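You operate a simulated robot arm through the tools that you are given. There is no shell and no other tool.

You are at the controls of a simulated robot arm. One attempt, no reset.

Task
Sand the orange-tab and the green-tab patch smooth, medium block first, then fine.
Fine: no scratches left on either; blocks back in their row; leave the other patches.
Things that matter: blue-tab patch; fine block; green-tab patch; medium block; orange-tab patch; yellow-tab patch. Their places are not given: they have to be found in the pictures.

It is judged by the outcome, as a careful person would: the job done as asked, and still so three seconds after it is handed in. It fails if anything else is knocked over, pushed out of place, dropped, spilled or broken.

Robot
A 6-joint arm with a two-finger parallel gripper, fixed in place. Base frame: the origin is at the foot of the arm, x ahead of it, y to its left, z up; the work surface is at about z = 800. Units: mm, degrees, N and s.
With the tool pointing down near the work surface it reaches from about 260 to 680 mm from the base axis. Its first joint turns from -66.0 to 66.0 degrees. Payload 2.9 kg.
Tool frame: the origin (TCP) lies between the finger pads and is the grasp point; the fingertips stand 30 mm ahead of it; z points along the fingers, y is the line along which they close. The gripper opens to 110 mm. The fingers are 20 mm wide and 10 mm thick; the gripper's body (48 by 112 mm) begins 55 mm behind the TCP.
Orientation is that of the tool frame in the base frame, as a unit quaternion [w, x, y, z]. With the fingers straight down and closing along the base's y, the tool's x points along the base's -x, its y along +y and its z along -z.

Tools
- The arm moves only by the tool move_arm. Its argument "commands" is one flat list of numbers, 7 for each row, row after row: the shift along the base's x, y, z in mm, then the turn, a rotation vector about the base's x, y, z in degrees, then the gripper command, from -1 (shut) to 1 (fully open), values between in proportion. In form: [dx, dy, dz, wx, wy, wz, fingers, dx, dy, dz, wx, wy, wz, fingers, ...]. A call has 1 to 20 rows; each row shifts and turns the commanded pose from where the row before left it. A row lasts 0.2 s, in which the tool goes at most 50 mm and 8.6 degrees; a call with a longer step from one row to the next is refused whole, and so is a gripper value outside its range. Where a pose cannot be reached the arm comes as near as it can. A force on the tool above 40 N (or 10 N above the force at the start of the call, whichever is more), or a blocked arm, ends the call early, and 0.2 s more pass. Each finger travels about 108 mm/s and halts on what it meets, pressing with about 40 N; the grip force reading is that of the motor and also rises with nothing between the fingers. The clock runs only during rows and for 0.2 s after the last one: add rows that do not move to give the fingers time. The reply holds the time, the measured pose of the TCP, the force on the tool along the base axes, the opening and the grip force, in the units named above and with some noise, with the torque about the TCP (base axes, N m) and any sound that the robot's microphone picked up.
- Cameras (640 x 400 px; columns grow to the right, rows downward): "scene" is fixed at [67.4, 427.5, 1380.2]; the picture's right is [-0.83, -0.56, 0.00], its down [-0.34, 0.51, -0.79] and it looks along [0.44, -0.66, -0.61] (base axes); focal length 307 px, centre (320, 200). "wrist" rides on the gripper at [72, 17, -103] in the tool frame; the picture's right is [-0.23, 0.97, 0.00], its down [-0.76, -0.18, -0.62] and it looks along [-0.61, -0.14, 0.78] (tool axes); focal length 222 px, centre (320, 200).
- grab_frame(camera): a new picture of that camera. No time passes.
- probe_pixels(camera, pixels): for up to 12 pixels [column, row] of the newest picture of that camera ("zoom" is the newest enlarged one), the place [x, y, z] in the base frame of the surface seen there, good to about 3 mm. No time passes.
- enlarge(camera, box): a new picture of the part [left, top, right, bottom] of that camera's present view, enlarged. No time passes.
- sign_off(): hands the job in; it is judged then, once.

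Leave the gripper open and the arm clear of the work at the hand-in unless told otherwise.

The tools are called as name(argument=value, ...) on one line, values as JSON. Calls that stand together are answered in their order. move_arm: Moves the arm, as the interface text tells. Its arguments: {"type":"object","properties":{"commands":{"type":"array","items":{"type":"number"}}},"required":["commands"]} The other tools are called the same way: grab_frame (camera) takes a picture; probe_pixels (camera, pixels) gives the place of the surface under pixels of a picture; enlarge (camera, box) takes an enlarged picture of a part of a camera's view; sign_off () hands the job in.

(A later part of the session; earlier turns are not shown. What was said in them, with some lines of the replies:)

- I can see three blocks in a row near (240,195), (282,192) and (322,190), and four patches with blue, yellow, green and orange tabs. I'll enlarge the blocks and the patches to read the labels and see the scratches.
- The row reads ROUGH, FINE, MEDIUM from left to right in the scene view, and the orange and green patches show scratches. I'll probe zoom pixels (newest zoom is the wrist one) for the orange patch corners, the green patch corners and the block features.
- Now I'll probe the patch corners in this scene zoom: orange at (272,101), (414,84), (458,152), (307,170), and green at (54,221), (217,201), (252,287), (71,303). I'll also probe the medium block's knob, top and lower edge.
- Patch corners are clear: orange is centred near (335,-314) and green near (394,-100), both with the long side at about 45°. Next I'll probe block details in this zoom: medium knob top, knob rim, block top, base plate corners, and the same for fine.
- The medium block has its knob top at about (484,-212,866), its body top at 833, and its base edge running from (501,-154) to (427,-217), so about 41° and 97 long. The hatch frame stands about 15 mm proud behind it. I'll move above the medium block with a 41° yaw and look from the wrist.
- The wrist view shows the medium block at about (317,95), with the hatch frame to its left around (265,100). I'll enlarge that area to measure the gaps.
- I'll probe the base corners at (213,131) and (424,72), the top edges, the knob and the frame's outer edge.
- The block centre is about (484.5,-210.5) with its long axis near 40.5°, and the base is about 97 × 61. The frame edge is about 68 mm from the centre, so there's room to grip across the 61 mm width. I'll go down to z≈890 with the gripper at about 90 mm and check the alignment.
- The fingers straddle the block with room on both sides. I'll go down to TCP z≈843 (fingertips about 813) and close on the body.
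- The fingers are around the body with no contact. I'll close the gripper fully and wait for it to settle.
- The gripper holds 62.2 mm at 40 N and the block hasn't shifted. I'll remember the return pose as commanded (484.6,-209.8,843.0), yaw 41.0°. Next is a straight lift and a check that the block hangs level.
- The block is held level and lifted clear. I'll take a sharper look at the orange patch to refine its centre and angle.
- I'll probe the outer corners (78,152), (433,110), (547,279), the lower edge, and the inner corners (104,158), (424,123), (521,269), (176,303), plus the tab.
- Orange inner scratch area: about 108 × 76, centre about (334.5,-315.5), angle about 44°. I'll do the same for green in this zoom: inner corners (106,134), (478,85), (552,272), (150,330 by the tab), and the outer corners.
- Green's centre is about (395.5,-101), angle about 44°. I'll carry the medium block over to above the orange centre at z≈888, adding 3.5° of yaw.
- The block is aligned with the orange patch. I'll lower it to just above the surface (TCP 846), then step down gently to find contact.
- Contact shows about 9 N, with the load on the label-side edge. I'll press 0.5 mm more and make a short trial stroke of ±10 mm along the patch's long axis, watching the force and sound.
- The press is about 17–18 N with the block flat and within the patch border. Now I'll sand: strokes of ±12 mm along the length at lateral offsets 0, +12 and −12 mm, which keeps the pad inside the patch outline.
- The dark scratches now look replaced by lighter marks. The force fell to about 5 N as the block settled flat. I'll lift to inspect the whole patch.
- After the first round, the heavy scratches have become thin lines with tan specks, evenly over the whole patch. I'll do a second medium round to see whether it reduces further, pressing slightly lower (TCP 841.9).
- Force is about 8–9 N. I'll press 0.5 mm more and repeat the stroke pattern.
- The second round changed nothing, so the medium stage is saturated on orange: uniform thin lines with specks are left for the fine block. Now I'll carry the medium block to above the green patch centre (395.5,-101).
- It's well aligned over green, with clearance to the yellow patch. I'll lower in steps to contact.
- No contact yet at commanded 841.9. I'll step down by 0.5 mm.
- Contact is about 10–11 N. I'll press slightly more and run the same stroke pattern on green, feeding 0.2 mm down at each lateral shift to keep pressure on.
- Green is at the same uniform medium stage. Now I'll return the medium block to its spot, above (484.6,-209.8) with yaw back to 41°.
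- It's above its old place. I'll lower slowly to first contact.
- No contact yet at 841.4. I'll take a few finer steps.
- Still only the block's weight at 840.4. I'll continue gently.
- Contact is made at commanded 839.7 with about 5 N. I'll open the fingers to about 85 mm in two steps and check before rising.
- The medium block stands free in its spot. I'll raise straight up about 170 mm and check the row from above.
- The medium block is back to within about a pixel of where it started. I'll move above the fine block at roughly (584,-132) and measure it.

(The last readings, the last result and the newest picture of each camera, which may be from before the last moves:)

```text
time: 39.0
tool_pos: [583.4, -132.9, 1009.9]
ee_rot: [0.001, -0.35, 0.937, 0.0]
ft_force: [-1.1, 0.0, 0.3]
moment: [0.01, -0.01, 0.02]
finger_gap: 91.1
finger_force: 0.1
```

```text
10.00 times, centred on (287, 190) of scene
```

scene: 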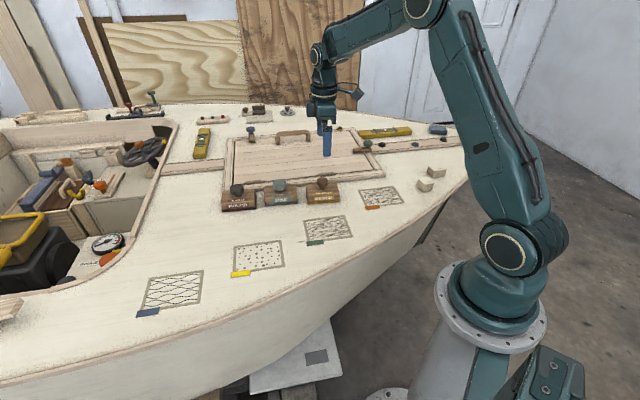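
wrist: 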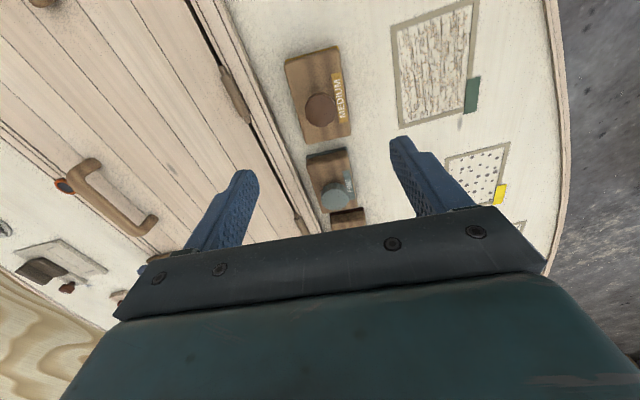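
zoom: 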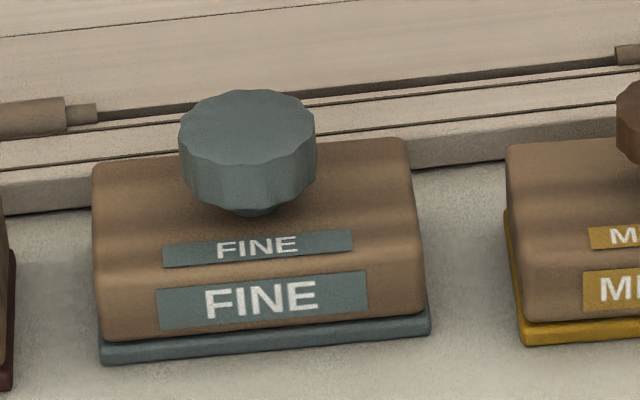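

I'll probe the fine block's corners, knob and the frame edge in both views. The newest zoom is the scene one: plate corners (102,362) and (429,333), knob top (248,125).

probe_pixels(camera="zoom", pixels=[[104, 360], [427, 332], [248, 130], [248, 170], [98, 165], [405, 142], [102, 330], [412, 310]])

enlarge(camera="wrist", box=[230, 30, 390, 130])

probe_pixels(camera="wrist", pixels=[[284, 63], [336, 48], [319, 110], [282, 68], [338, 55], [278, 105], [283, 115], [302, 128], [306, 146], [353, 140]])

```text
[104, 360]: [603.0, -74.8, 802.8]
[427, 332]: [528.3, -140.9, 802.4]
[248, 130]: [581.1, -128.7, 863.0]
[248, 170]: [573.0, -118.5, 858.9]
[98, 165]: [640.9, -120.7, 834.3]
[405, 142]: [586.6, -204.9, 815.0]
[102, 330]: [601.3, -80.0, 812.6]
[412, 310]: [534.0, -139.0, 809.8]
```

```text
4.00 times, centred on (310, 80) of wrist
```

zoom: 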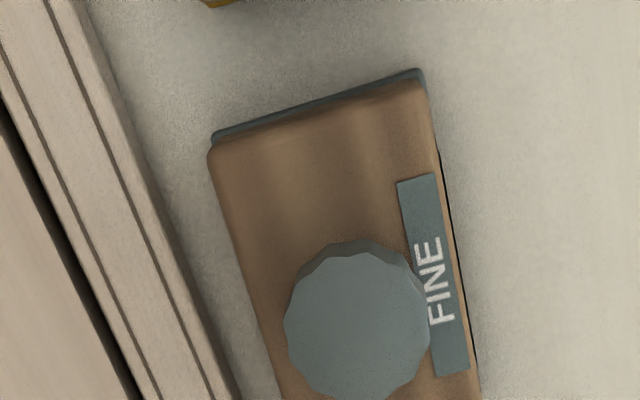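

```text
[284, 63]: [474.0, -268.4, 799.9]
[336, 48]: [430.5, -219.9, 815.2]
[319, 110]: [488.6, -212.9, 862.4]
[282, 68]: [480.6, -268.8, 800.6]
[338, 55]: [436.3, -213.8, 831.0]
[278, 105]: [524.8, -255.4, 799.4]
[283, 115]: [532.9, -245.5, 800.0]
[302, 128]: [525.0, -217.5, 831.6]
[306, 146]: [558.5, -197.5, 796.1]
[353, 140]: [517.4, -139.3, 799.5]
```

The wrist probes referred to an older wrist frame, so I'll probe the current wrist zoom instead.

probe_pixels(camera="zoom", pixels=[[215, 133], [421, 71], [212, 150], [427, 90], [270, 350], [466, 350], [358, 325], [290, 325], [427, 325], [180, 275], [200, 275], [222, 360]])

```text
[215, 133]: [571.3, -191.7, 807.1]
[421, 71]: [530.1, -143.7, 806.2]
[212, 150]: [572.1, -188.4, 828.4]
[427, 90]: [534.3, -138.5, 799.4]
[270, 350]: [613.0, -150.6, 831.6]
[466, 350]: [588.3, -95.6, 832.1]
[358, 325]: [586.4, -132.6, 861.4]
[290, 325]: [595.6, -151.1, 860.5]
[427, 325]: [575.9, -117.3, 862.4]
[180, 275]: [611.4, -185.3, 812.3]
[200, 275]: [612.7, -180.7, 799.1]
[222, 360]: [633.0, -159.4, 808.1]
```

The fine block's centre is about (586,-133.4), yaw about 41.7°, and the frame edge is only about 51–55 mm from the centre. I'll use a narrower opening (~74 mm), go down to z≈893 first, and check.

move_arm(commands=[1.4, -0.6, -38.9, 0, 0, 0.7, 0.35, 0, 0, -38.9, 0, 0, 0, 0.35, 0, 0, -38.9, 0, 0, 0, 0.35, 0, 0, 0, 0, 0, 0, 0.35])

grab_frame(camera="wrist")

enlarge(camera="scene", box=[240, 150, 340, 212])

```text
time: 40.0
tool_pos: [585.4, -133.6, 891.6]
ee_rot: [0.001, -0.356, 0.934, 0.0]
ft_force: [-0.1, -0.1, 0.0]
moment: [0.03, 0.01, 0.0]
finger_gap: 74.3
finger_force: 0.0
```

```text
taken
```

wrist: 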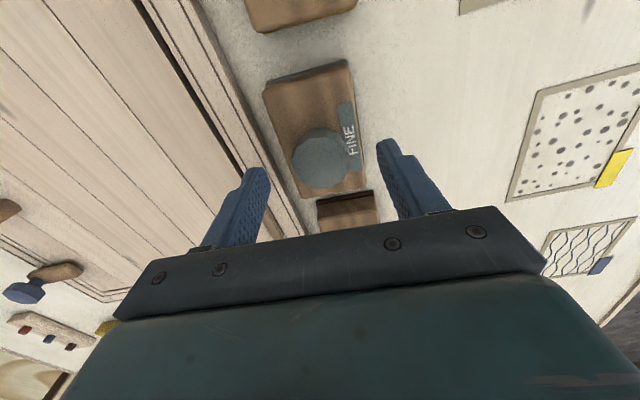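

```text
6.40 times, centred on (290, 181) of scene
```

zoom: 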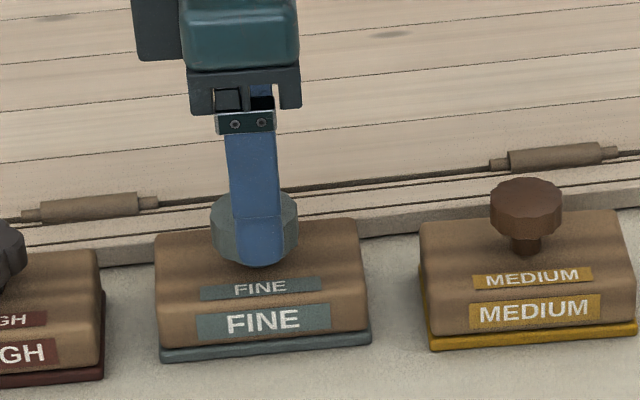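

The finger is lined up with the middle of the block. I'll go down slowly, first to TCP 860, then 846, watching the force.

move_arm(commands=[0, 0, -16, 0, 0, 0, 0.35, 0, 0, -17, 0, 0, 0, 0.35, 0, 0, 0, 0, 0, 0, 0.35])

grab_frame(camera="wrist")

enlarge(camera="scene", box=[240, 150, 340, 212])

```text
time: 40.8
tool_pos: [585.5, -132.8, 860.3]
ee_rot: [0.0, -0.356, 0.934, 0.0]
ft_force: [0.1, 0.3, 0.4]
moment: [0.02, 0.01, -0.02]
finger_gap: 74.5
finger_force: 0.0
```

```text
taken
```

wrist: 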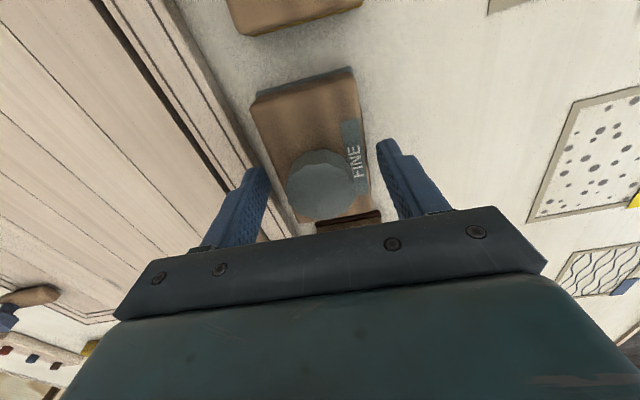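

```text
6.40 times, centred on (290, 181) of scene
```

zoom: 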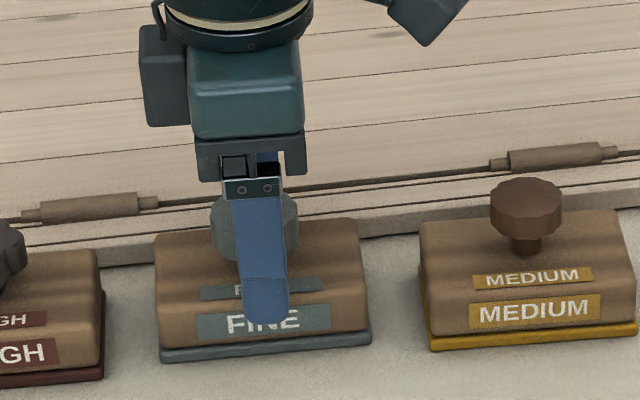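

No contact so far. I'll lower the last 14 mm to TCP 846 (tips about 816, above the frame's top edge).

move_arm(commands=[0, 0, -7, 0, 0, 0, 0.35, 0, 0, -7, 0, 0, 0, 0.35, 0, 0, 0, 0, 0, 0, 0.35])

grab_frame(camera="wrist")

```text
time: 41.6
tool_pos: [585.1, -133.7, 844.9]
ee_rot: [0.0, -0.356, 0.934, 0.0]
ft_force: [-0.5, -0.2, 0.3]
moment: [-0.05, 0.0, 0.02]
finger_gap: 74.3
finger_force: 0.1
```

```text
taken
```

wrist: 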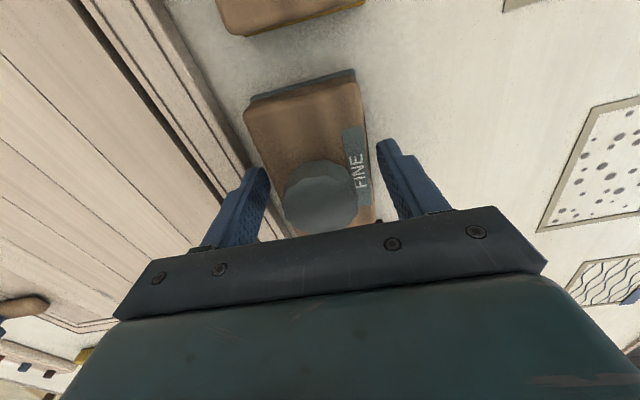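

The fingers are clear on both sides. I'll close on the fine block.

move_arm(commands=[0, 0, 0, 0, 0, 0, 0.2, 0, 0, 0, 0, 0, 0, -1, 0, 0, 0, 0, 0, 0, -1, 0, 0, 0, 0, 0, 0, -1, 0, 0, 0, 0, 0, 0, -1])

grab_frame(camera="wrist")

enlarge(camera="scene", box=[240, 150, 340, 212])

```text
time: 42.8
tool_pos: [585.7, -134.1, 846.2]
ee_rot: [0.0, -0.356, 0.935, 0.0]
ft_force: [0.3, 1.2, 0.0]
moment: [0.14, -0.03, 0.0]
finger_gap: 62.4
finger_force: 40.1
```

```text
taken
```

wrist: 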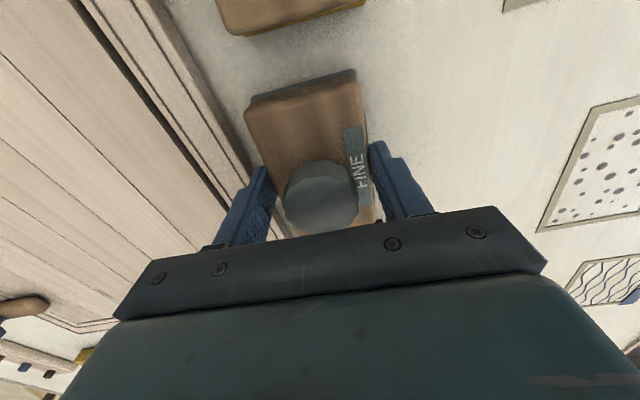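

```text
6.40 times, centred on (290, 181) of scene
```

zoom: 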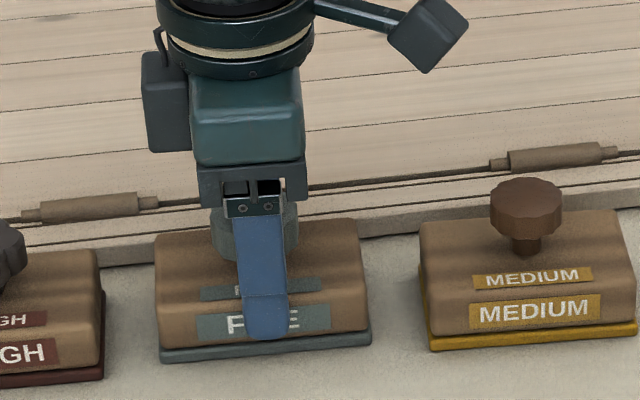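

The gripper holds 62.4 mm at 40 N, and the block hasn't moved. Its return pose is commanded (585.3,-132.7,846.0), yaw 41.7°. I'll lift it straight up.

move_arm(commands=[0, 0, 5, 0, 0, 0, -1, 0, 0, 20, 0, 0, 0, -1, 0, 0, 30, 0, 0, 0, -1, 0, 0, 30, 0, 0, 0, -1, 0, 0, 0, 0, 0, 0, -1])

enlarge(camera="scene", box=[210, 110, 370, 210])

```text
time: 44.0
tool_pos: [585.8, -133.4, 930.8]
ee_rot: [0.0, -0.356, 0.935, -0.001]
ft_force: [0.0, 0.5, -1.8]
moment: [0.0, 0.02, 0.03]
finger_gap: 62.4
finger_force: 40.0
```

```text
4.00 times, centred on (290, 160) of scene
```

zoom: 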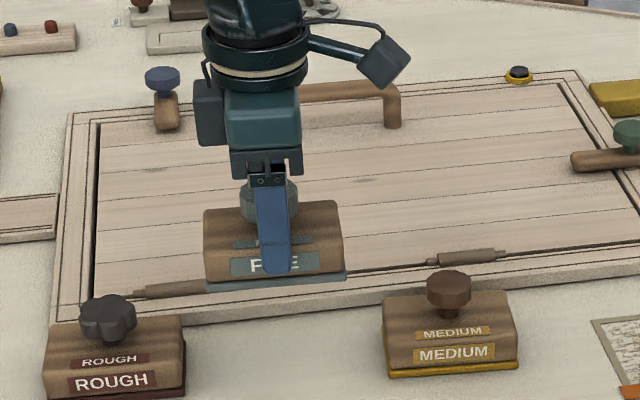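

The fine block is level and clear. I'll carry it to above the green patch, turning by 2.8° to match the patch.

move_arm(commands=[-37.96, 6.34, 0, 0, 0, 0.56, -1, -37.96, 6.34, 0, 0, 0, 0.56, -1, -37.96, 6.34, 0, 0, 0, 0.56, -1, -37.96, 6.34, 0, 0, 0, 0.56, -1, -37.96, 6.34, -10, 0, 0, 0.56, -1, 0, 0, -30, 0, 0, 0, -1, 0, 0, 0, 0, 0, 0, -1])

grab_frame(camera="wrist")

enlarge(camera="scene", box=[250, 160, 410, 260])

```text
time: 45.6
tool_pos: [394.9, -101.6, 890.9]
ee_rot: [0.0, -0.378, 0.926, 0.001]
ft_force: [-0.3, 0.2, -1.2]
moment: [-0.02, 0.02, 0.02]
finger_gap: 62.4
finger_force: 40.0
```

```text
taken
```

wrist: 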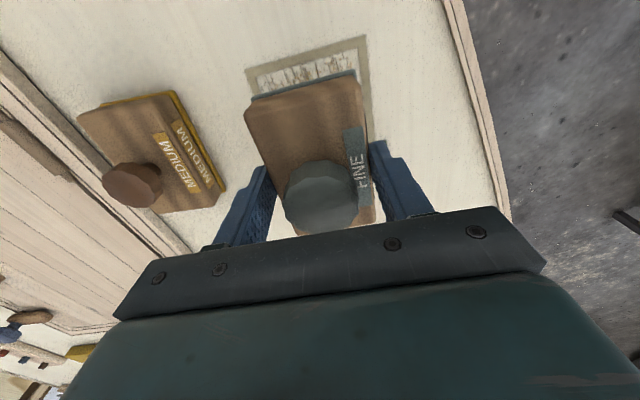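

```text
4.00 times, centred on (330, 210) of scene
```

zoom: 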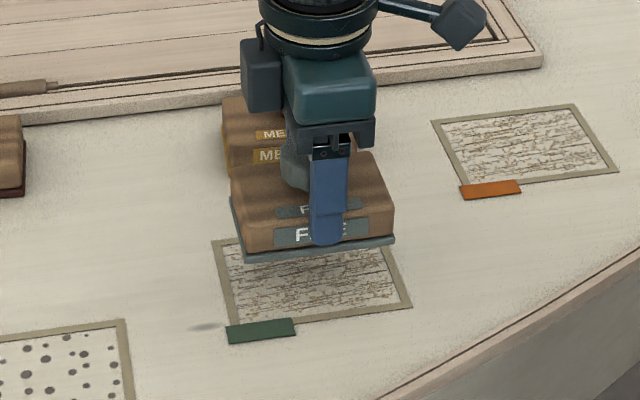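

It's aligned over green, with clearance to the medium block. I'll lower to contact in steps.

move_arm(commands=[0, 0, -30, 0, 0, 0, -1, 0, 0, -11, 0, 0, 0, -1, 0, 0, -2.5, 0, 0, 0, -1, 0, 0, -1.0, 0, 0, 0, -1, 0, 0, 0, 0, 0, 0, -1])

move_arm(commands=[0, 0, -0.5, 0, 0, 0, -1, 0, 0, 0, 0, 0, 0, -1])

```text
time: 46.8
tool_pos: [396.6, -102.5, 846.4]
ee_rot: [0.0, -0.379, 0.926, 0.0]
ft_force: [0.5, -0.5, -1.9]
moment: [-0.02, 0.02, 0.0]
finger_gap: 62.3
finger_force: 40.3
```

```text
time: 47.4
tool_pos: [395.7, -101.2, 846.5]
ee_rot: [0.0, -0.379, 0.925, 0.0]
ft_force: [-1.0, -0.2, 2.0]
moment: [0.21, -0.06, 0.04]
finger_gap: 62.1
finger_force: 40.1
```

First contact is about 4 N at 846.0. I'll press 0.7 mm further and run the stroke pattern with the fine block, feeding down slightly at each shift.

move_arm(commands=[0, 0, -0.7, 0, 0, 0, -1, 8.63, 8.34, 0, 0, 0, 0, -1, -17.26, -16.68, 0, 0, 0, 0, -1, 17.26, 16.68, 0, 0, 0, 0, -1, -17.26, -16.68, 0, 0, 0, 0, -1, 17.26, 16.68, 0, 0, 0, 0, -1, -8.34, 8.63, -0.3, 0, 0, 0, -1, -17.26, -16.68, 0, 0, 0, 0, -1, 17.26, 16.68, 0, 0, 0, 0, -1, -17.26, -16.68, 0, 0, 0, 0, -1, 17.26, 16.68, 0, 0, 0, 0, -1, 16.68, -17.26, -0.3, 0, 0, 0, -1, -17.26, -16.68, 0, 0, 0, 0, -1, 17.26, 16.68, 0, 0, 0, 0, -1, -17.26, -16.68, 0, 0, 0, 0, -1, 17.26, 16.68, 0, 0, 0, 0, -1, -8.34, 8.63, 0, 0, 0, 0, -1, -8.63, -8.34, 0, 0, 0, 0, -1, 0, 0, 0, 0, 0, 0, -1])

move_arm(commands=[0, 0, 10, 0, 0, 0, -1, 0, 0, 30, 0, 0, 0, -1, 0, 0, 40, 0, 0, 0, -1, 0, 0, 0, 0, 0, 0, -1])

enlarge(camera="scene", box=[295, 208, 359, 248])

grab_frame(camera="wrist")

```text
time: 51.4
tool_pos: [394.8, -101.6, 844.0]
ee_rot: [0.0, -0.379, 0.925, 0.001]
ft_force: [0.4, 1.1, 4.4]
moment: [-0.27, 0.01, 0.07]
finger_gap: 62.5
finger_force: 40.2
```

```text
time: 52.4
tool_pos: [394.4, -101.3, 925.0]
ee_rot: [0.0, -0.378, 0.926, 0.001]
ft_force: [0.8, -0.1, -1.5]
moment: [0.05, -0.01, -0.01]
finger_gap: 62.2
finger_force: 39.6
```

```text
10.00 times, centred on (327, 228) of scene
```

zoom: 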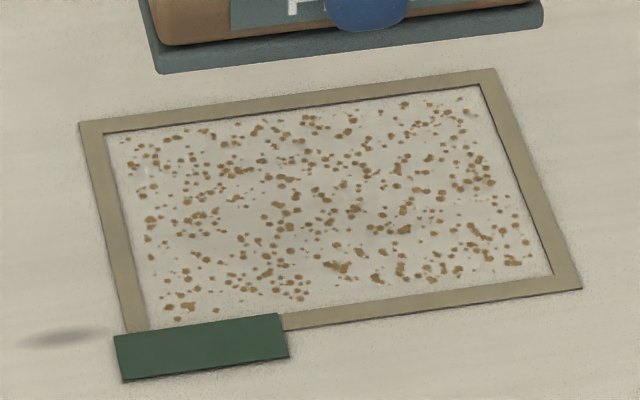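

```text
taken
```

wrist: 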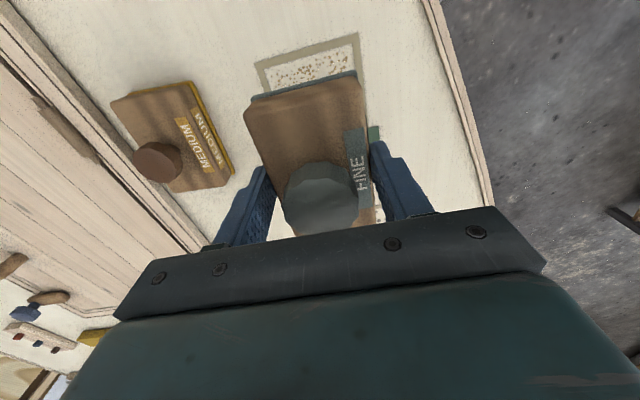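

All lines on green are gone; only tan dust specks remain. I'll look even closer for any leftover faint scratches.

enlarge(camera="scene", box=[301, 214, 333, 234])

enlarge(camera="scene", box=[325, 214, 357, 242])

```text
16.00 times, centred on (317, 224) of scene
```

zoom: 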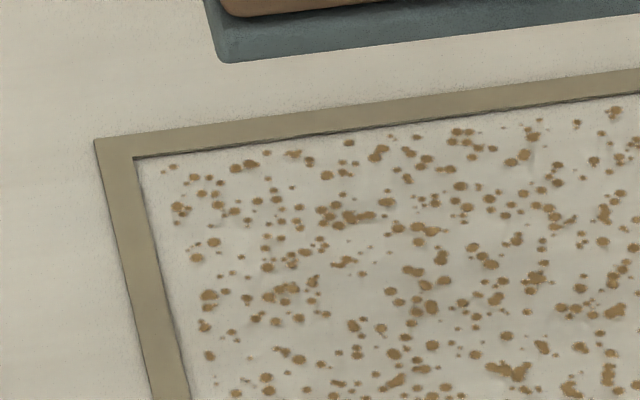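

```text
14.29 times, centred on (341, 228) of scene
```

zoom: 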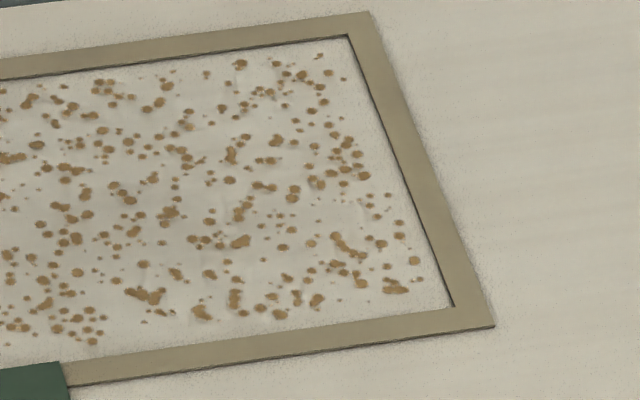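

Green is scratch-free. Now I'll carry the fine block to above the orange patch.

move_arm(commands=[-12.2, -42.9, 0, 0, 0, 0, -1, -12.2, -42.9, 0, 0, 0, 0, -1, -12.2, -42.9, 0, 0, 0, 0, -1, -12.2, -42.9, 0, 0, 0, 0, -1, -12.2, -42.9, 0, 0, 0, 0, -1, 0, 0, -35, 0, 0, 0, -1, 0, 0, 0, 0, 0, 0, -1])

grab_frame(camera="wrist")

enlarge(camera="scene", box=[310, 120, 470, 220])

```text
time: 54.0
tool_pos: [335.0, -315.8, 888.8]
ee_rot: [0.001, -0.379, 0.925, 0.0]
ft_force: [0.0, 0.7, -2.0]
moment: [0.02, 0.05, -0.03]
finger_gap: 62.3
finger_force: 39.8
```

```text
taken
```

wrist: 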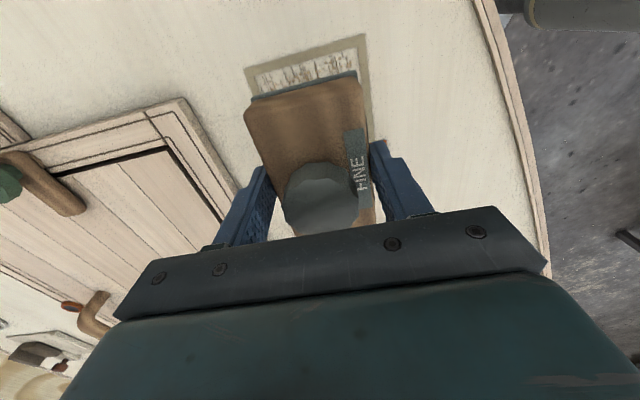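

```text
4.00 times, centred on (390, 170) of scene
```

zoom: 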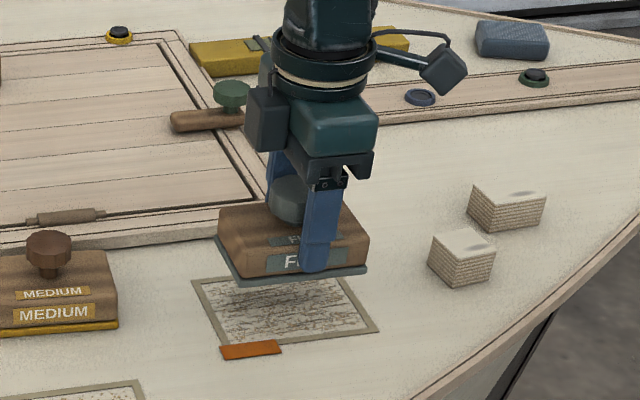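

Aligned over orange. I'll lower to contact in steps.

move_arm(commands=[0, 0, -30, 0, 0, 0, -1, 0, 0, -10, 0, 0, 0, -1, 0, 0, -2.5, 0, 0, 0, -1, 0, 0, -1.0, 0, 0, 0, -1, 0, 0, 0, 0, 0, 0, -1])

move_arm(commands=[0, 0, -0.6, 0, 0, 0, -1, 0, 0, 0, 0, 0, 0, -1])

```text
time: 55.2
tool_pos: [335.1, -315.9, 846.4]
ee_rot: [0.0, -0.378, 0.926, 0.0]
ft_force: [-0.1, 0.8, -1.9]
moment: [0.01, -0.01, -0.02]
finger_gap: 62.3
finger_force: 40.2
```

```text
time: 55.8
tool_pos: [334.4, -315.4, 844.6]
ee_rot: [0.0, -0.379, 0.926, 0.0]
ft_force: [0.0, -0.4, -2.0]
moment: [0.0, 0.03, -0.03]
finger_gap: 62.2
finger_force: 39.9
```

No contact at commanded 845.6 either. I'll take more small steps.

move_arm(commands=[0, 0, -0.5, 0, 0, 0, -1, 0, 0, 0, 0, 0, 0, -1])

move_arm(commands=[0, 0, -0.4, 0, 0, 0, -1, 0, 0, 0, 0, 0, 0, -1])

```text
time: 56.4
tool_pos: [334.9, -316.7, 844.8]
ee_rot: [0.0, -0.379, 0.925, 0.0]
ft_force: [0.7, 0.2, -1.4]
moment: [0.01, 0.03, 0.01]
finger_gap: 62.2
finger_force: 40.1
```

```text
time: 57.0
tool_pos: [334.5, -315.5, 843.5]
ee_rot: [0.001, -0.378, 0.926, 0.0]
ft_force: [-0.2, 0.1, -2.0]
moment: [0.01, 0.0, 0.0]
finger_gap: 62.2
finger_force: 40.1
```

Still no contact at 844.7. I'll continue.

move_arm(commands=[0, 0, -0.5, 0, 0, 0, -1, 0, 0, 0, 0, 0, 0, -1])

move_arm(commands=[0, 0, -0.4, 0, 0, 0, -1, 0, 0, 0, 0, 0, 0, -1])

```text
time: 57.6
tool_pos: [334.3, -317.2, 844.6]
ee_rot: [0.0, -0.378, 0.926, 0.0]
ft_force: [0.3, 0.5, 2.5]
moment: [-0.18, 0.08, -0.02]
finger_gap: 62.1
finger_force: 40.0
```

```text
time: 58.2
tool_pos: [335.8, -316.4, 844.2]
ee_rot: [0.0, -0.379, 0.925, -0.001]
ft_force: [-2.6, 3.4, 13.5]
moment: [-0.32, 0.29, -0.05]
finger_gap: 62.4
finger_force: 39.9
```

Contact is about 15 N at commanded 843.8. I'll run the stroke pattern on orange with the fine block.

move_arm(commands=[0, 0, -0.1, 0, 0, 0, -1, 8.63, 8.34, 0, 0, 0, 0, -1, -17.26, -16.68, 0, 0, 0, 0, -1, 17.26, 16.68, 0, 0, 0, 0, -1, -17.26, -16.68, 0, 0, 0, 0, -1, 17.26, 16.68, 0, 0, 0, 0, -1, -8.34, 8.63, -0.3, 0, 0, 0, -1, -17.26, -16.68, 0, 0, 0, 0, -1, 17.26, 16.68, 0, 0, 0, 0, -1, -17.26, -16.68, 0, 0, 0, 0, -1, 17.26, 16.68, 0, 0, 0, 0, -1, 16.68, -17.26, -0.3, 0, 0, 0, -1, -17.26, -16.68, 0, 0, 0, 0, -1, 17.26, 16.68, 0, 0, 0, 0, -1, -17.26, -16.68, 0, 0, 0, 0, -1, 17.26, 16.68, 0, 0, 0, 0, -1, -8.34, 8.63, 0, 0, 0, 0, -1, -8.63, -8.34, 0, 0, 0, 0, -1, 0, 0, 0, 0, 0, 0, -1])

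move_arm(commands=[0, 0, 10, 0, 0, 0, -1, 0, 0, 30, 0, 0, 0, -1, 0, 0, 40, 0, 0, 0, -1, 0, 0, 0, 0, 0, 0, -1])

enlarge(camera="scene", box=[350, 175, 414, 215])

grab_frame(camera="wrist")

```text
time: 62.2
tool_pos: [335.3, -315.9, 841.8]
ee_rot: [0.0, -0.379, 0.925, 0.0]
ft_force: [5.1, 5.2, 13.2]
moment: [-0.42, 0.0, 0.1]
finger_gap: 62.3
finger_force: 40.2
```

```text
time: 63.2
tool_pos: [334.8, -315.1, 922.0]
ee_rot: [0.0, -0.379, 0.926, 0.001]
ft_force: [-0.1, -0.1, -1.4]
moment: [-0.02, 0.03, -0.02]
finger_gap: 62.6
finger_force: 39.8
```

```text
10.00 times, centred on (382, 195) of scene
```

zoom: 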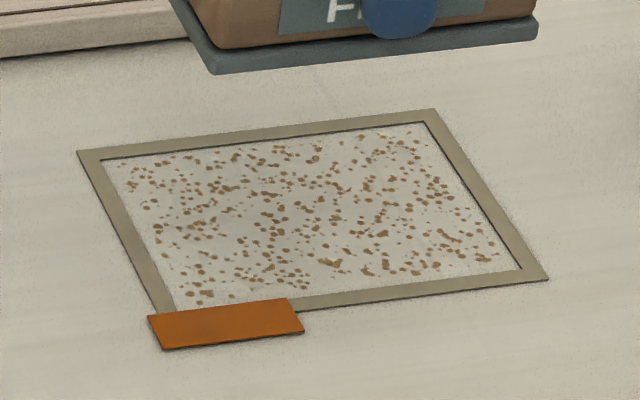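

```text
taken
```

wrist: 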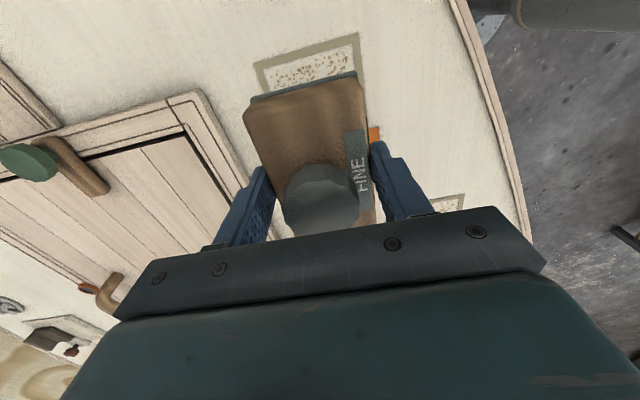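

The orange lines are gone too. I'll look closer at both halves of orange before putting the fine block away.

enlarge(camera="scene", box=[356, 184, 388, 208])

enlarge(camera="scene", box=[376, 184, 408, 208])

enlarge(camera="scene", box=[297, 208, 361, 250])

```text
16.00 times, centred on (372, 196) of scene
```

zoom: 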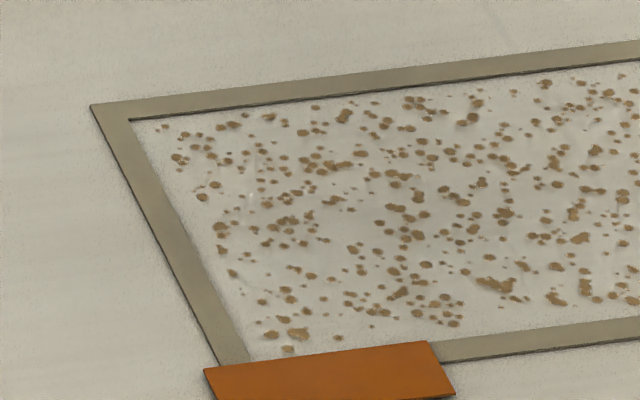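

```text
16.00 times, centred on (392, 196) of scene
```

zoom: 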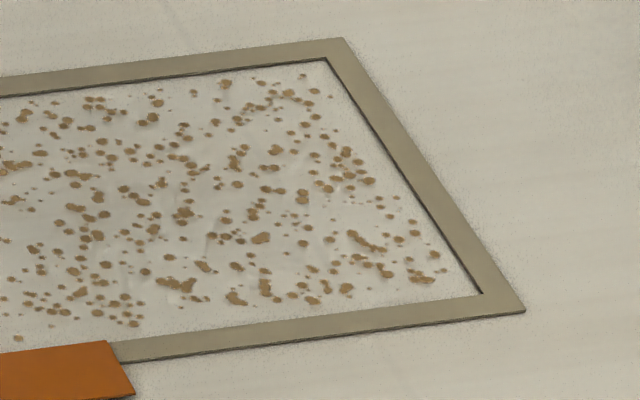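

```text
9.52 times, centred on (329, 229) of scene
```

zoom: 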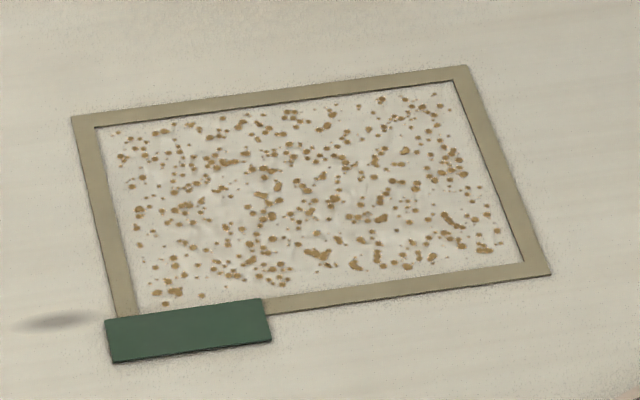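

Both patches are scratch-free. I'll return the fine block: raise 40 mm more first (the path crosses above the medium block's knob), then travel to above (585.3,-132.7) with yaw back to 41.7°.

move_arm(commands=[0, 0, 40, 0, 0, 0, -1, 31.35, 22.85, 0, 0, 0, -0.35, -1, 31.35, 22.85, 0, 0, 0, -0.35, -1, 31.35, 22.85, 0, 0, 0, -0.35, -1, 31.35, 22.85, 0, 0, 0, -0.35, -1, 31.35, 22.85, 0, 0, 0, -0.35, -1, 31.35, 22.85, 0, 0, 0, -0.35, -1, 31.35, 22.85, 0, 0, 0, -0.35, -1, 31.35, 22.85, 0, 0, 0, -0.35, -1, 0, 0, -30, 0, 0, 0, -1, 0, 0, -38, 0, 0, 0, -1, 0, 0, 0, 0, 0, 0, -1])

grab_frame(camera="wrist")

enlarge(camera="scene", box=[210, 120, 370, 220])

```text
time: 65.8
tool_pos: [585.9, -134.4, 893.0]
ee_rot: [0.0, -0.355, 0.935, 0.001]
ft_force: [0.1, -0.7, -1.5]
moment: [0.01, 0.02, 0.0]
finger_gap: 62.6
finger_force: 39.6
```

```text
taken
```

wrist: 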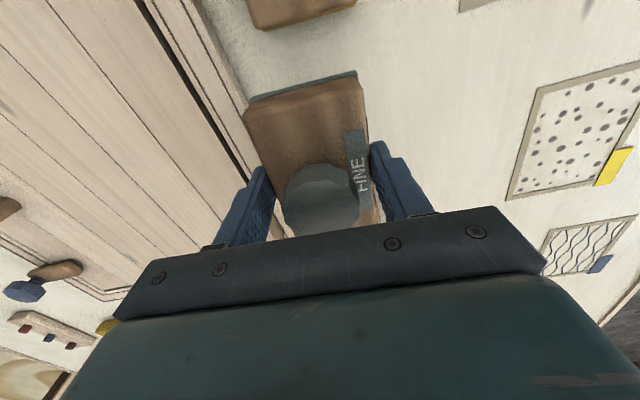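

```text
4.00 times, centred on (290, 170) of scene
```

zoom: 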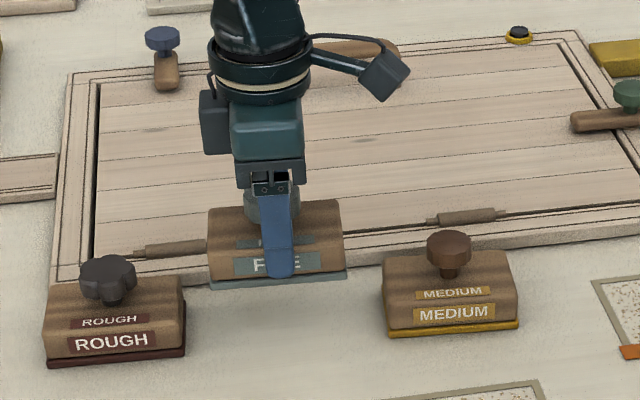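

It's over its old place between ROUGH and MEDIUM. I'll lower slowly.

move_arm(commands=[0, 0, -30, 0, 0, 0, -1, 0, 0, -15, 0, 0, 0, -1, 0, 0, -4, 0, 0, 0, -1, 0, 0, -1.1, 0, 0, 0, -1, 0, 0, 0, 0, 0, 0, -1])

move_arm(commands=[0, 0, -0.7, 0, 0, 0, -1, 0, 0, 0, 0, 0, 0, -1])

```text
time: 67.0
tool_pos: [585.0, -131.8, 844.7]
ee_rot: [0.0, -0.356, 0.934, 0.0]
ft_force: [0.4, 0.2, -0.9]
moment: [-0.02, 0.02, 0.0]
finger_gap: 62.3
finger_force: 40.0
```

```text
time: 67.6
tool_pos: [586.0, -132.2, 843.6]
ee_rot: [0.0, -0.356, 0.934, 0.0]
ft_force: [-0.5, 0.7, -1.0]
moment: [-0.03, -0.02, -0.04]
finger_gap: 62.2
finger_force: 40.3
```

No contact at 844.3. I'll take finer steps down.

move_arm(commands=[0, 0, -0.5, 0, 0, 0, -1, 0, 0, 0, 0, 0, 0, -1])

move_arm(commands=[0, 0, -0.4, 0, 0, 0, -1, 0, 0, 0, 0, 0, 0, -1])

```text
time: 68.2
tool_pos: [585.6, -133.1, 842.5]
ee_rot: [0.0, -0.356, 0.934, -0.001]
ft_force: [-0.2, -0.1, -1.8]
moment: [-0.02, -0.03, -0.02]
finger_gap: 62.5
finger_force: 40.3
```

```text
time: 68.8
tool_pos: [585.3, -133.6, 842.4]
ee_rot: [-0.001, -0.356, 0.934, 0.0]
ft_force: [0.4, -0.2, -2.3]
moment: [0.0, 0.02, 0.0]
finger_gap: 62.3
finger_force: 40.0
```

Still hanging at 843.4. I'll continue in small steps.

move_arm(commands=[0, 0, -0.4, 0, 0, 0, -1, 0, 0, 0, 0, 0, 0, -1])

move_arm(commands=[0, 0, -0.3, 0, 0, 0, -1, 0, 0, 0, 0, 0, 0, -1])

```text
time: 69.4
tool_pos: [587.1, -133.2, 844.4]
ee_rot: [0.0, -0.356, 0.935, -0.001]
ft_force: [0.2, 0.0, -2.3]
moment: [-0.01, 0.01, 0.0]
finger_gap: 62.4
finger_force: 39.9
```

```text
time: 70.0
tool_pos: [586.7, -134.3, 842.7]
ee_rot: [0.0, -0.356, 0.934, 0.0]
ft_force: [0.3, -0.1, -1.6]
moment: [0.02, -0.02, -0.02]
finger_gap: 62.6
finger_force: 40.0
```

Still no contact at 842.7. Continuing in 0.3 mm steps.

move_arm(commands=[0, 0, -0.3, 0, 0, 0, -1, 0, 0, 0, 0, 0, 0, -1])

move_arm(commands=[0, 0, -0.3, 0, 0, 0, -1, 0, 0, 0, 0, 0, 0, -1])

enlarge(camera="scene", box=[240, 150, 340, 212])

```text
time: 70.6
tool_pos: [587.4, -133.4, 842.4]
ee_rot: [0.0, -0.356, 0.935, 0.0]
ft_force: [-2.5, 0.9, 4.7]
moment: [0.05, 0.3, 0.01]
finger_gap: 62.6
finger_force: 39.5
```

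```text
time: 71.2
tool_pos: [585.8, -133.7, 842.5]
ee_rot: [0.0, -0.356, 0.934, -0.001]
ft_force: [-1.4, 1.1, 9.9]
moment: [0.06, 0.51, 0.01]
finger_gap: 62.2
finger_force: 40.5
```

```text
6.40 times, centred on (290, 181) of scene
```

zoom: 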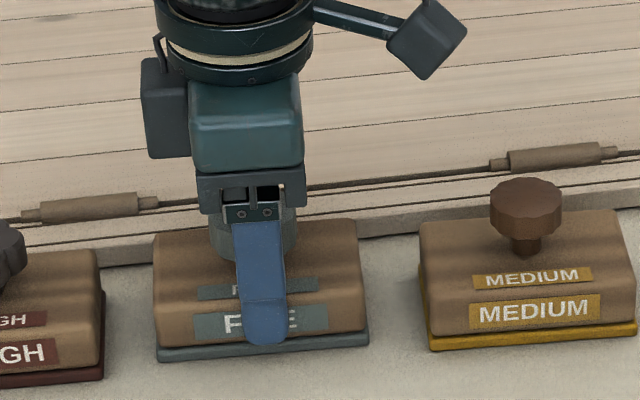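

The block is resting with 10–12 N and sits within about 1 mm of its original place. I'll open only to about 70 mm (the frame is close on the far side), then rise.

move_arm(commands=[0, 0, 0, 0, 0, 0, 0.2, 0, 0, 0, 0, 0, 0, 0.28, 0, 0, 0, 0, 0, 0, 0.28])

grab_frame(camera="wrist")

enlarge(camera="scene", box=[240, 150, 340, 212])

```text
time: 72.0
tool_pos: [585.4, -133.6, 841.7]
ee_rot: [0.0, -0.356, 0.935, 0.001]
ft_force: [-0.2, -0.5, 0.7]
moment: [0.01, -0.01, 0.01]
finger_gap: 70.4
finger_force: 0.1
```

```text
taken
```

wrist: 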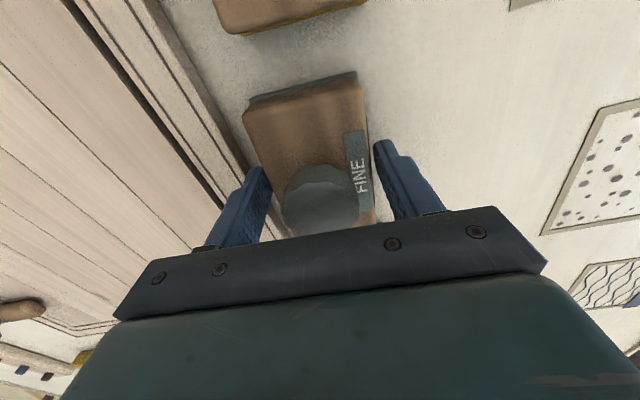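

```text
6.40 times, centred on (290, 181) of scene
```

zoom: 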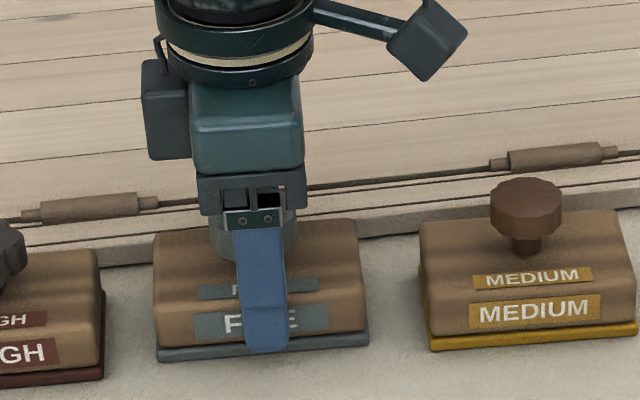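

The fingers are free and the forces are near zero. I'll rise straight up about 40 mm with the same opening, then open fully and go high and away.

move_arm(commands=[0, 0, 8, 0, 0, 0, 0.28, 0, 0, 15, 0, 0, 0, 0.28, 0, 0, 30, 0, 0, 0, 0.28, 0, 0, 45, 0, 0, 0, 0.5, 0, 0, 45, 0, 0, 0, 1, 0, 0, 45, 0, 0, 0, 1, 0, 0, 45, 0, 0, 0, 1, -30, -30, 0, 0, 0, 0, 1, -30, -30, 0, 0, 0, 0, 1, 0, 0, 0, 0, 0, 0, 1])

grab_frame(camera="scene")

enlarge(camera="scene", box=[210, 165, 360, 225])

enlarge(camera="scene", box=[280, 160, 460, 260])

enlarge(camera="scene", box=[120, 220, 300, 330])

```text
time: 74.2
tool_pos: [525.1, -194.5, 1074.2]
ee_rot: [0.0, -0.356, 0.935, 0.0]
ft_force: [0.0, 0.6, -0.2]
moment: [-0.03, -0.01, -0.04]
finger_gap: 110.1
finger_force: 0.1
```

```text
taken
```

scene: 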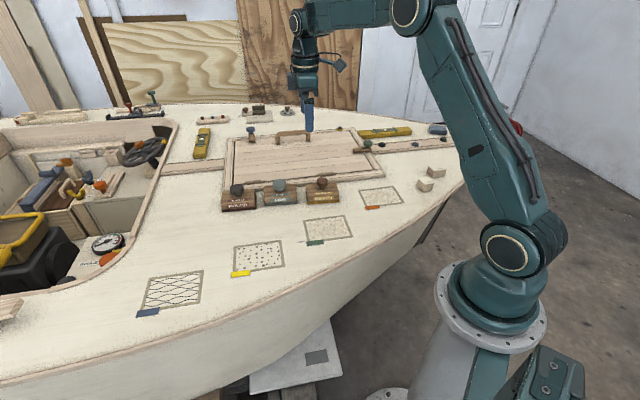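

```text
4.27 times, centred on (285, 195) of scene
```

zoom: 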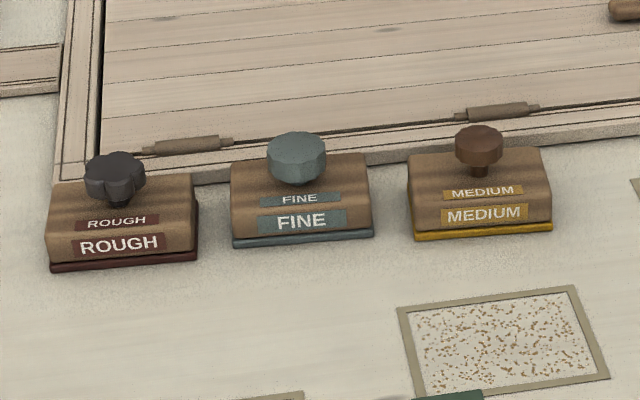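

```text
3.56 times, centred on (370, 210) of scene
```

zoom: 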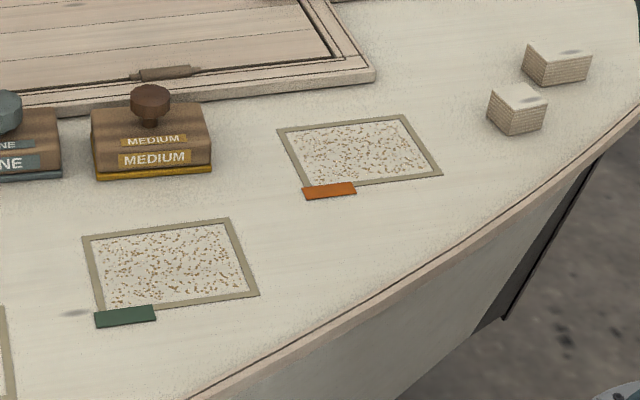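

```text
3.56 times, centred on (210, 275) of scene
```

zoom: 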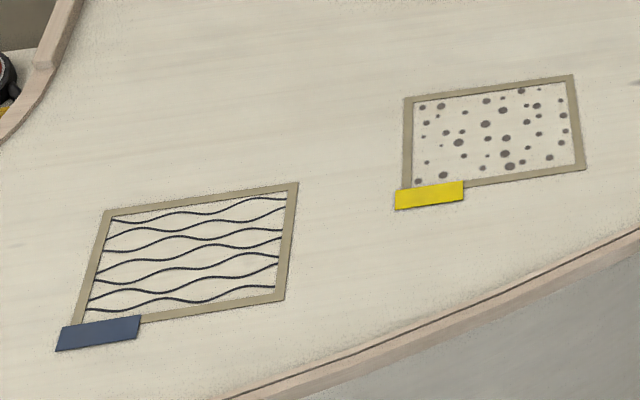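

The row is back as it was, and the blue and yellow patches are unchanged. I'll return the arm to its starting pose, clear of the work, and use the wrist camera for a last check of both sanded patches.

move_arm(commands=[-34.96, -9.59, 9.19, 0, 0, -5.2, 1, -34.96, -9.59, 9.19, 0, 0, -5.2, 1, -34.96, -9.59, 9.19, 0, 0, -5.2, 1, -34.96, -9.59, 9.19, 0, 0, -5.2, 1, -34.96, -9.59, 9.19, 0, 0, -5.2, 1, -34.96, -9.59, 9.19, 0, 0, -5.2, 1, -34.96, -9.59, 9.19, 0, 0, -5.2, 1, -34.96, -9.59, 9.19, 0, 0, -5.2, 1, 0, 0, 0, 0, 0, 0, 1])

grab_frame(camera="wrist")

enlarge(camera="wrist", box=[265, 85, 361, 165])

enlarge(camera="wrist", box=[365, 85, 461, 165])

grab_frame(camera="scene")

```text
time: 76.2
tool_pos: [245.6, -268.9, 1149.8]
ee_rot: [0.0, 0.0, 1.0, -0.001]
ft_force: [-0.3, -0.5, -0.3]
moment: [0.02, -0.02, 0.03]
finger_gap: 110.0
finger_force: 0.2
```

```text
taken
```

wrist: 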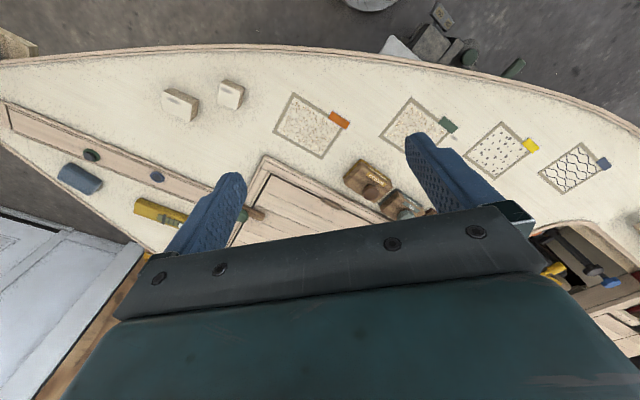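

```text
5.00 times, centred on (313, 125) of wrist
```

zoom: 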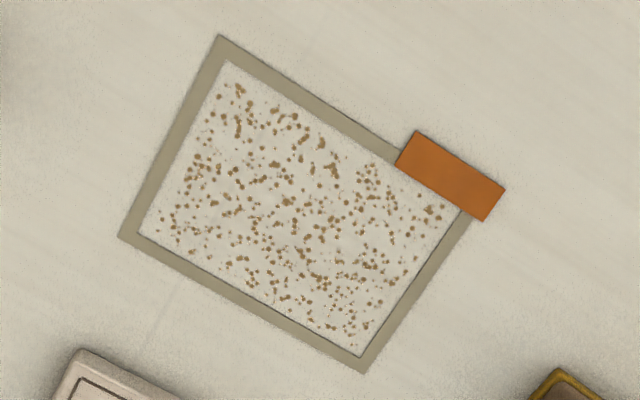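

```text
5.00 times, centred on (413, 125) of wrist
```

zoom: 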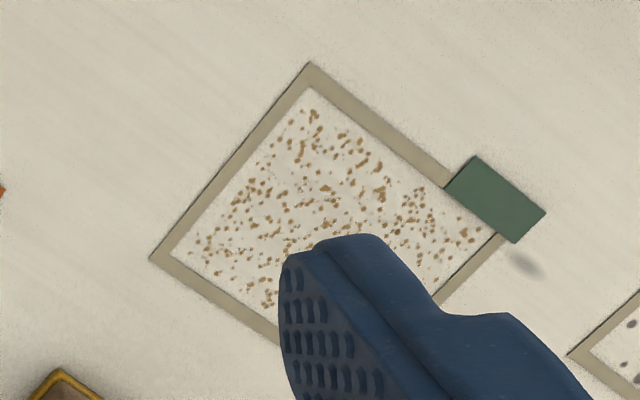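

```text
taken
```

scene: 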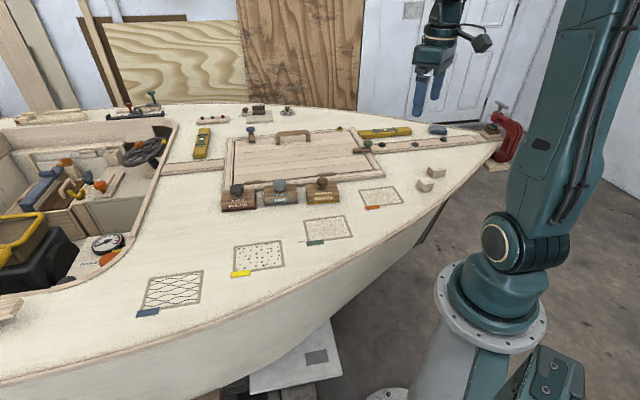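

Both patches show only sanding dust and no scratch lines. Medium and fine stand in their row, the blue and yellow patches and everything else look untouched, and the gripper is open with the arm clear. I'm handing in.

sign_off()

```text
The job is handed in.
```

I sanded the orange-tab and green-tab patches with the medium block and then the fine block. In the last close-up pictures neither shows any scratch lines. Tan specks that look like sanding dust remain on both patches; I left them there.

- **Blocks:** the medium and fine blocks are back in their row, within about 1 mm of where they started. I didn't touch the rough block.
- **Other patches:** the blue-tab and yellow-tab patches look unchanged, and I saw nothing else moved or knocked over.
- **Arm:** it is back at its starting pose, clear of the work, with the gripper open.

The orange patch got a second medium pass because I wanted to see whether it would come down further. It made no visible difference, so green had only one.
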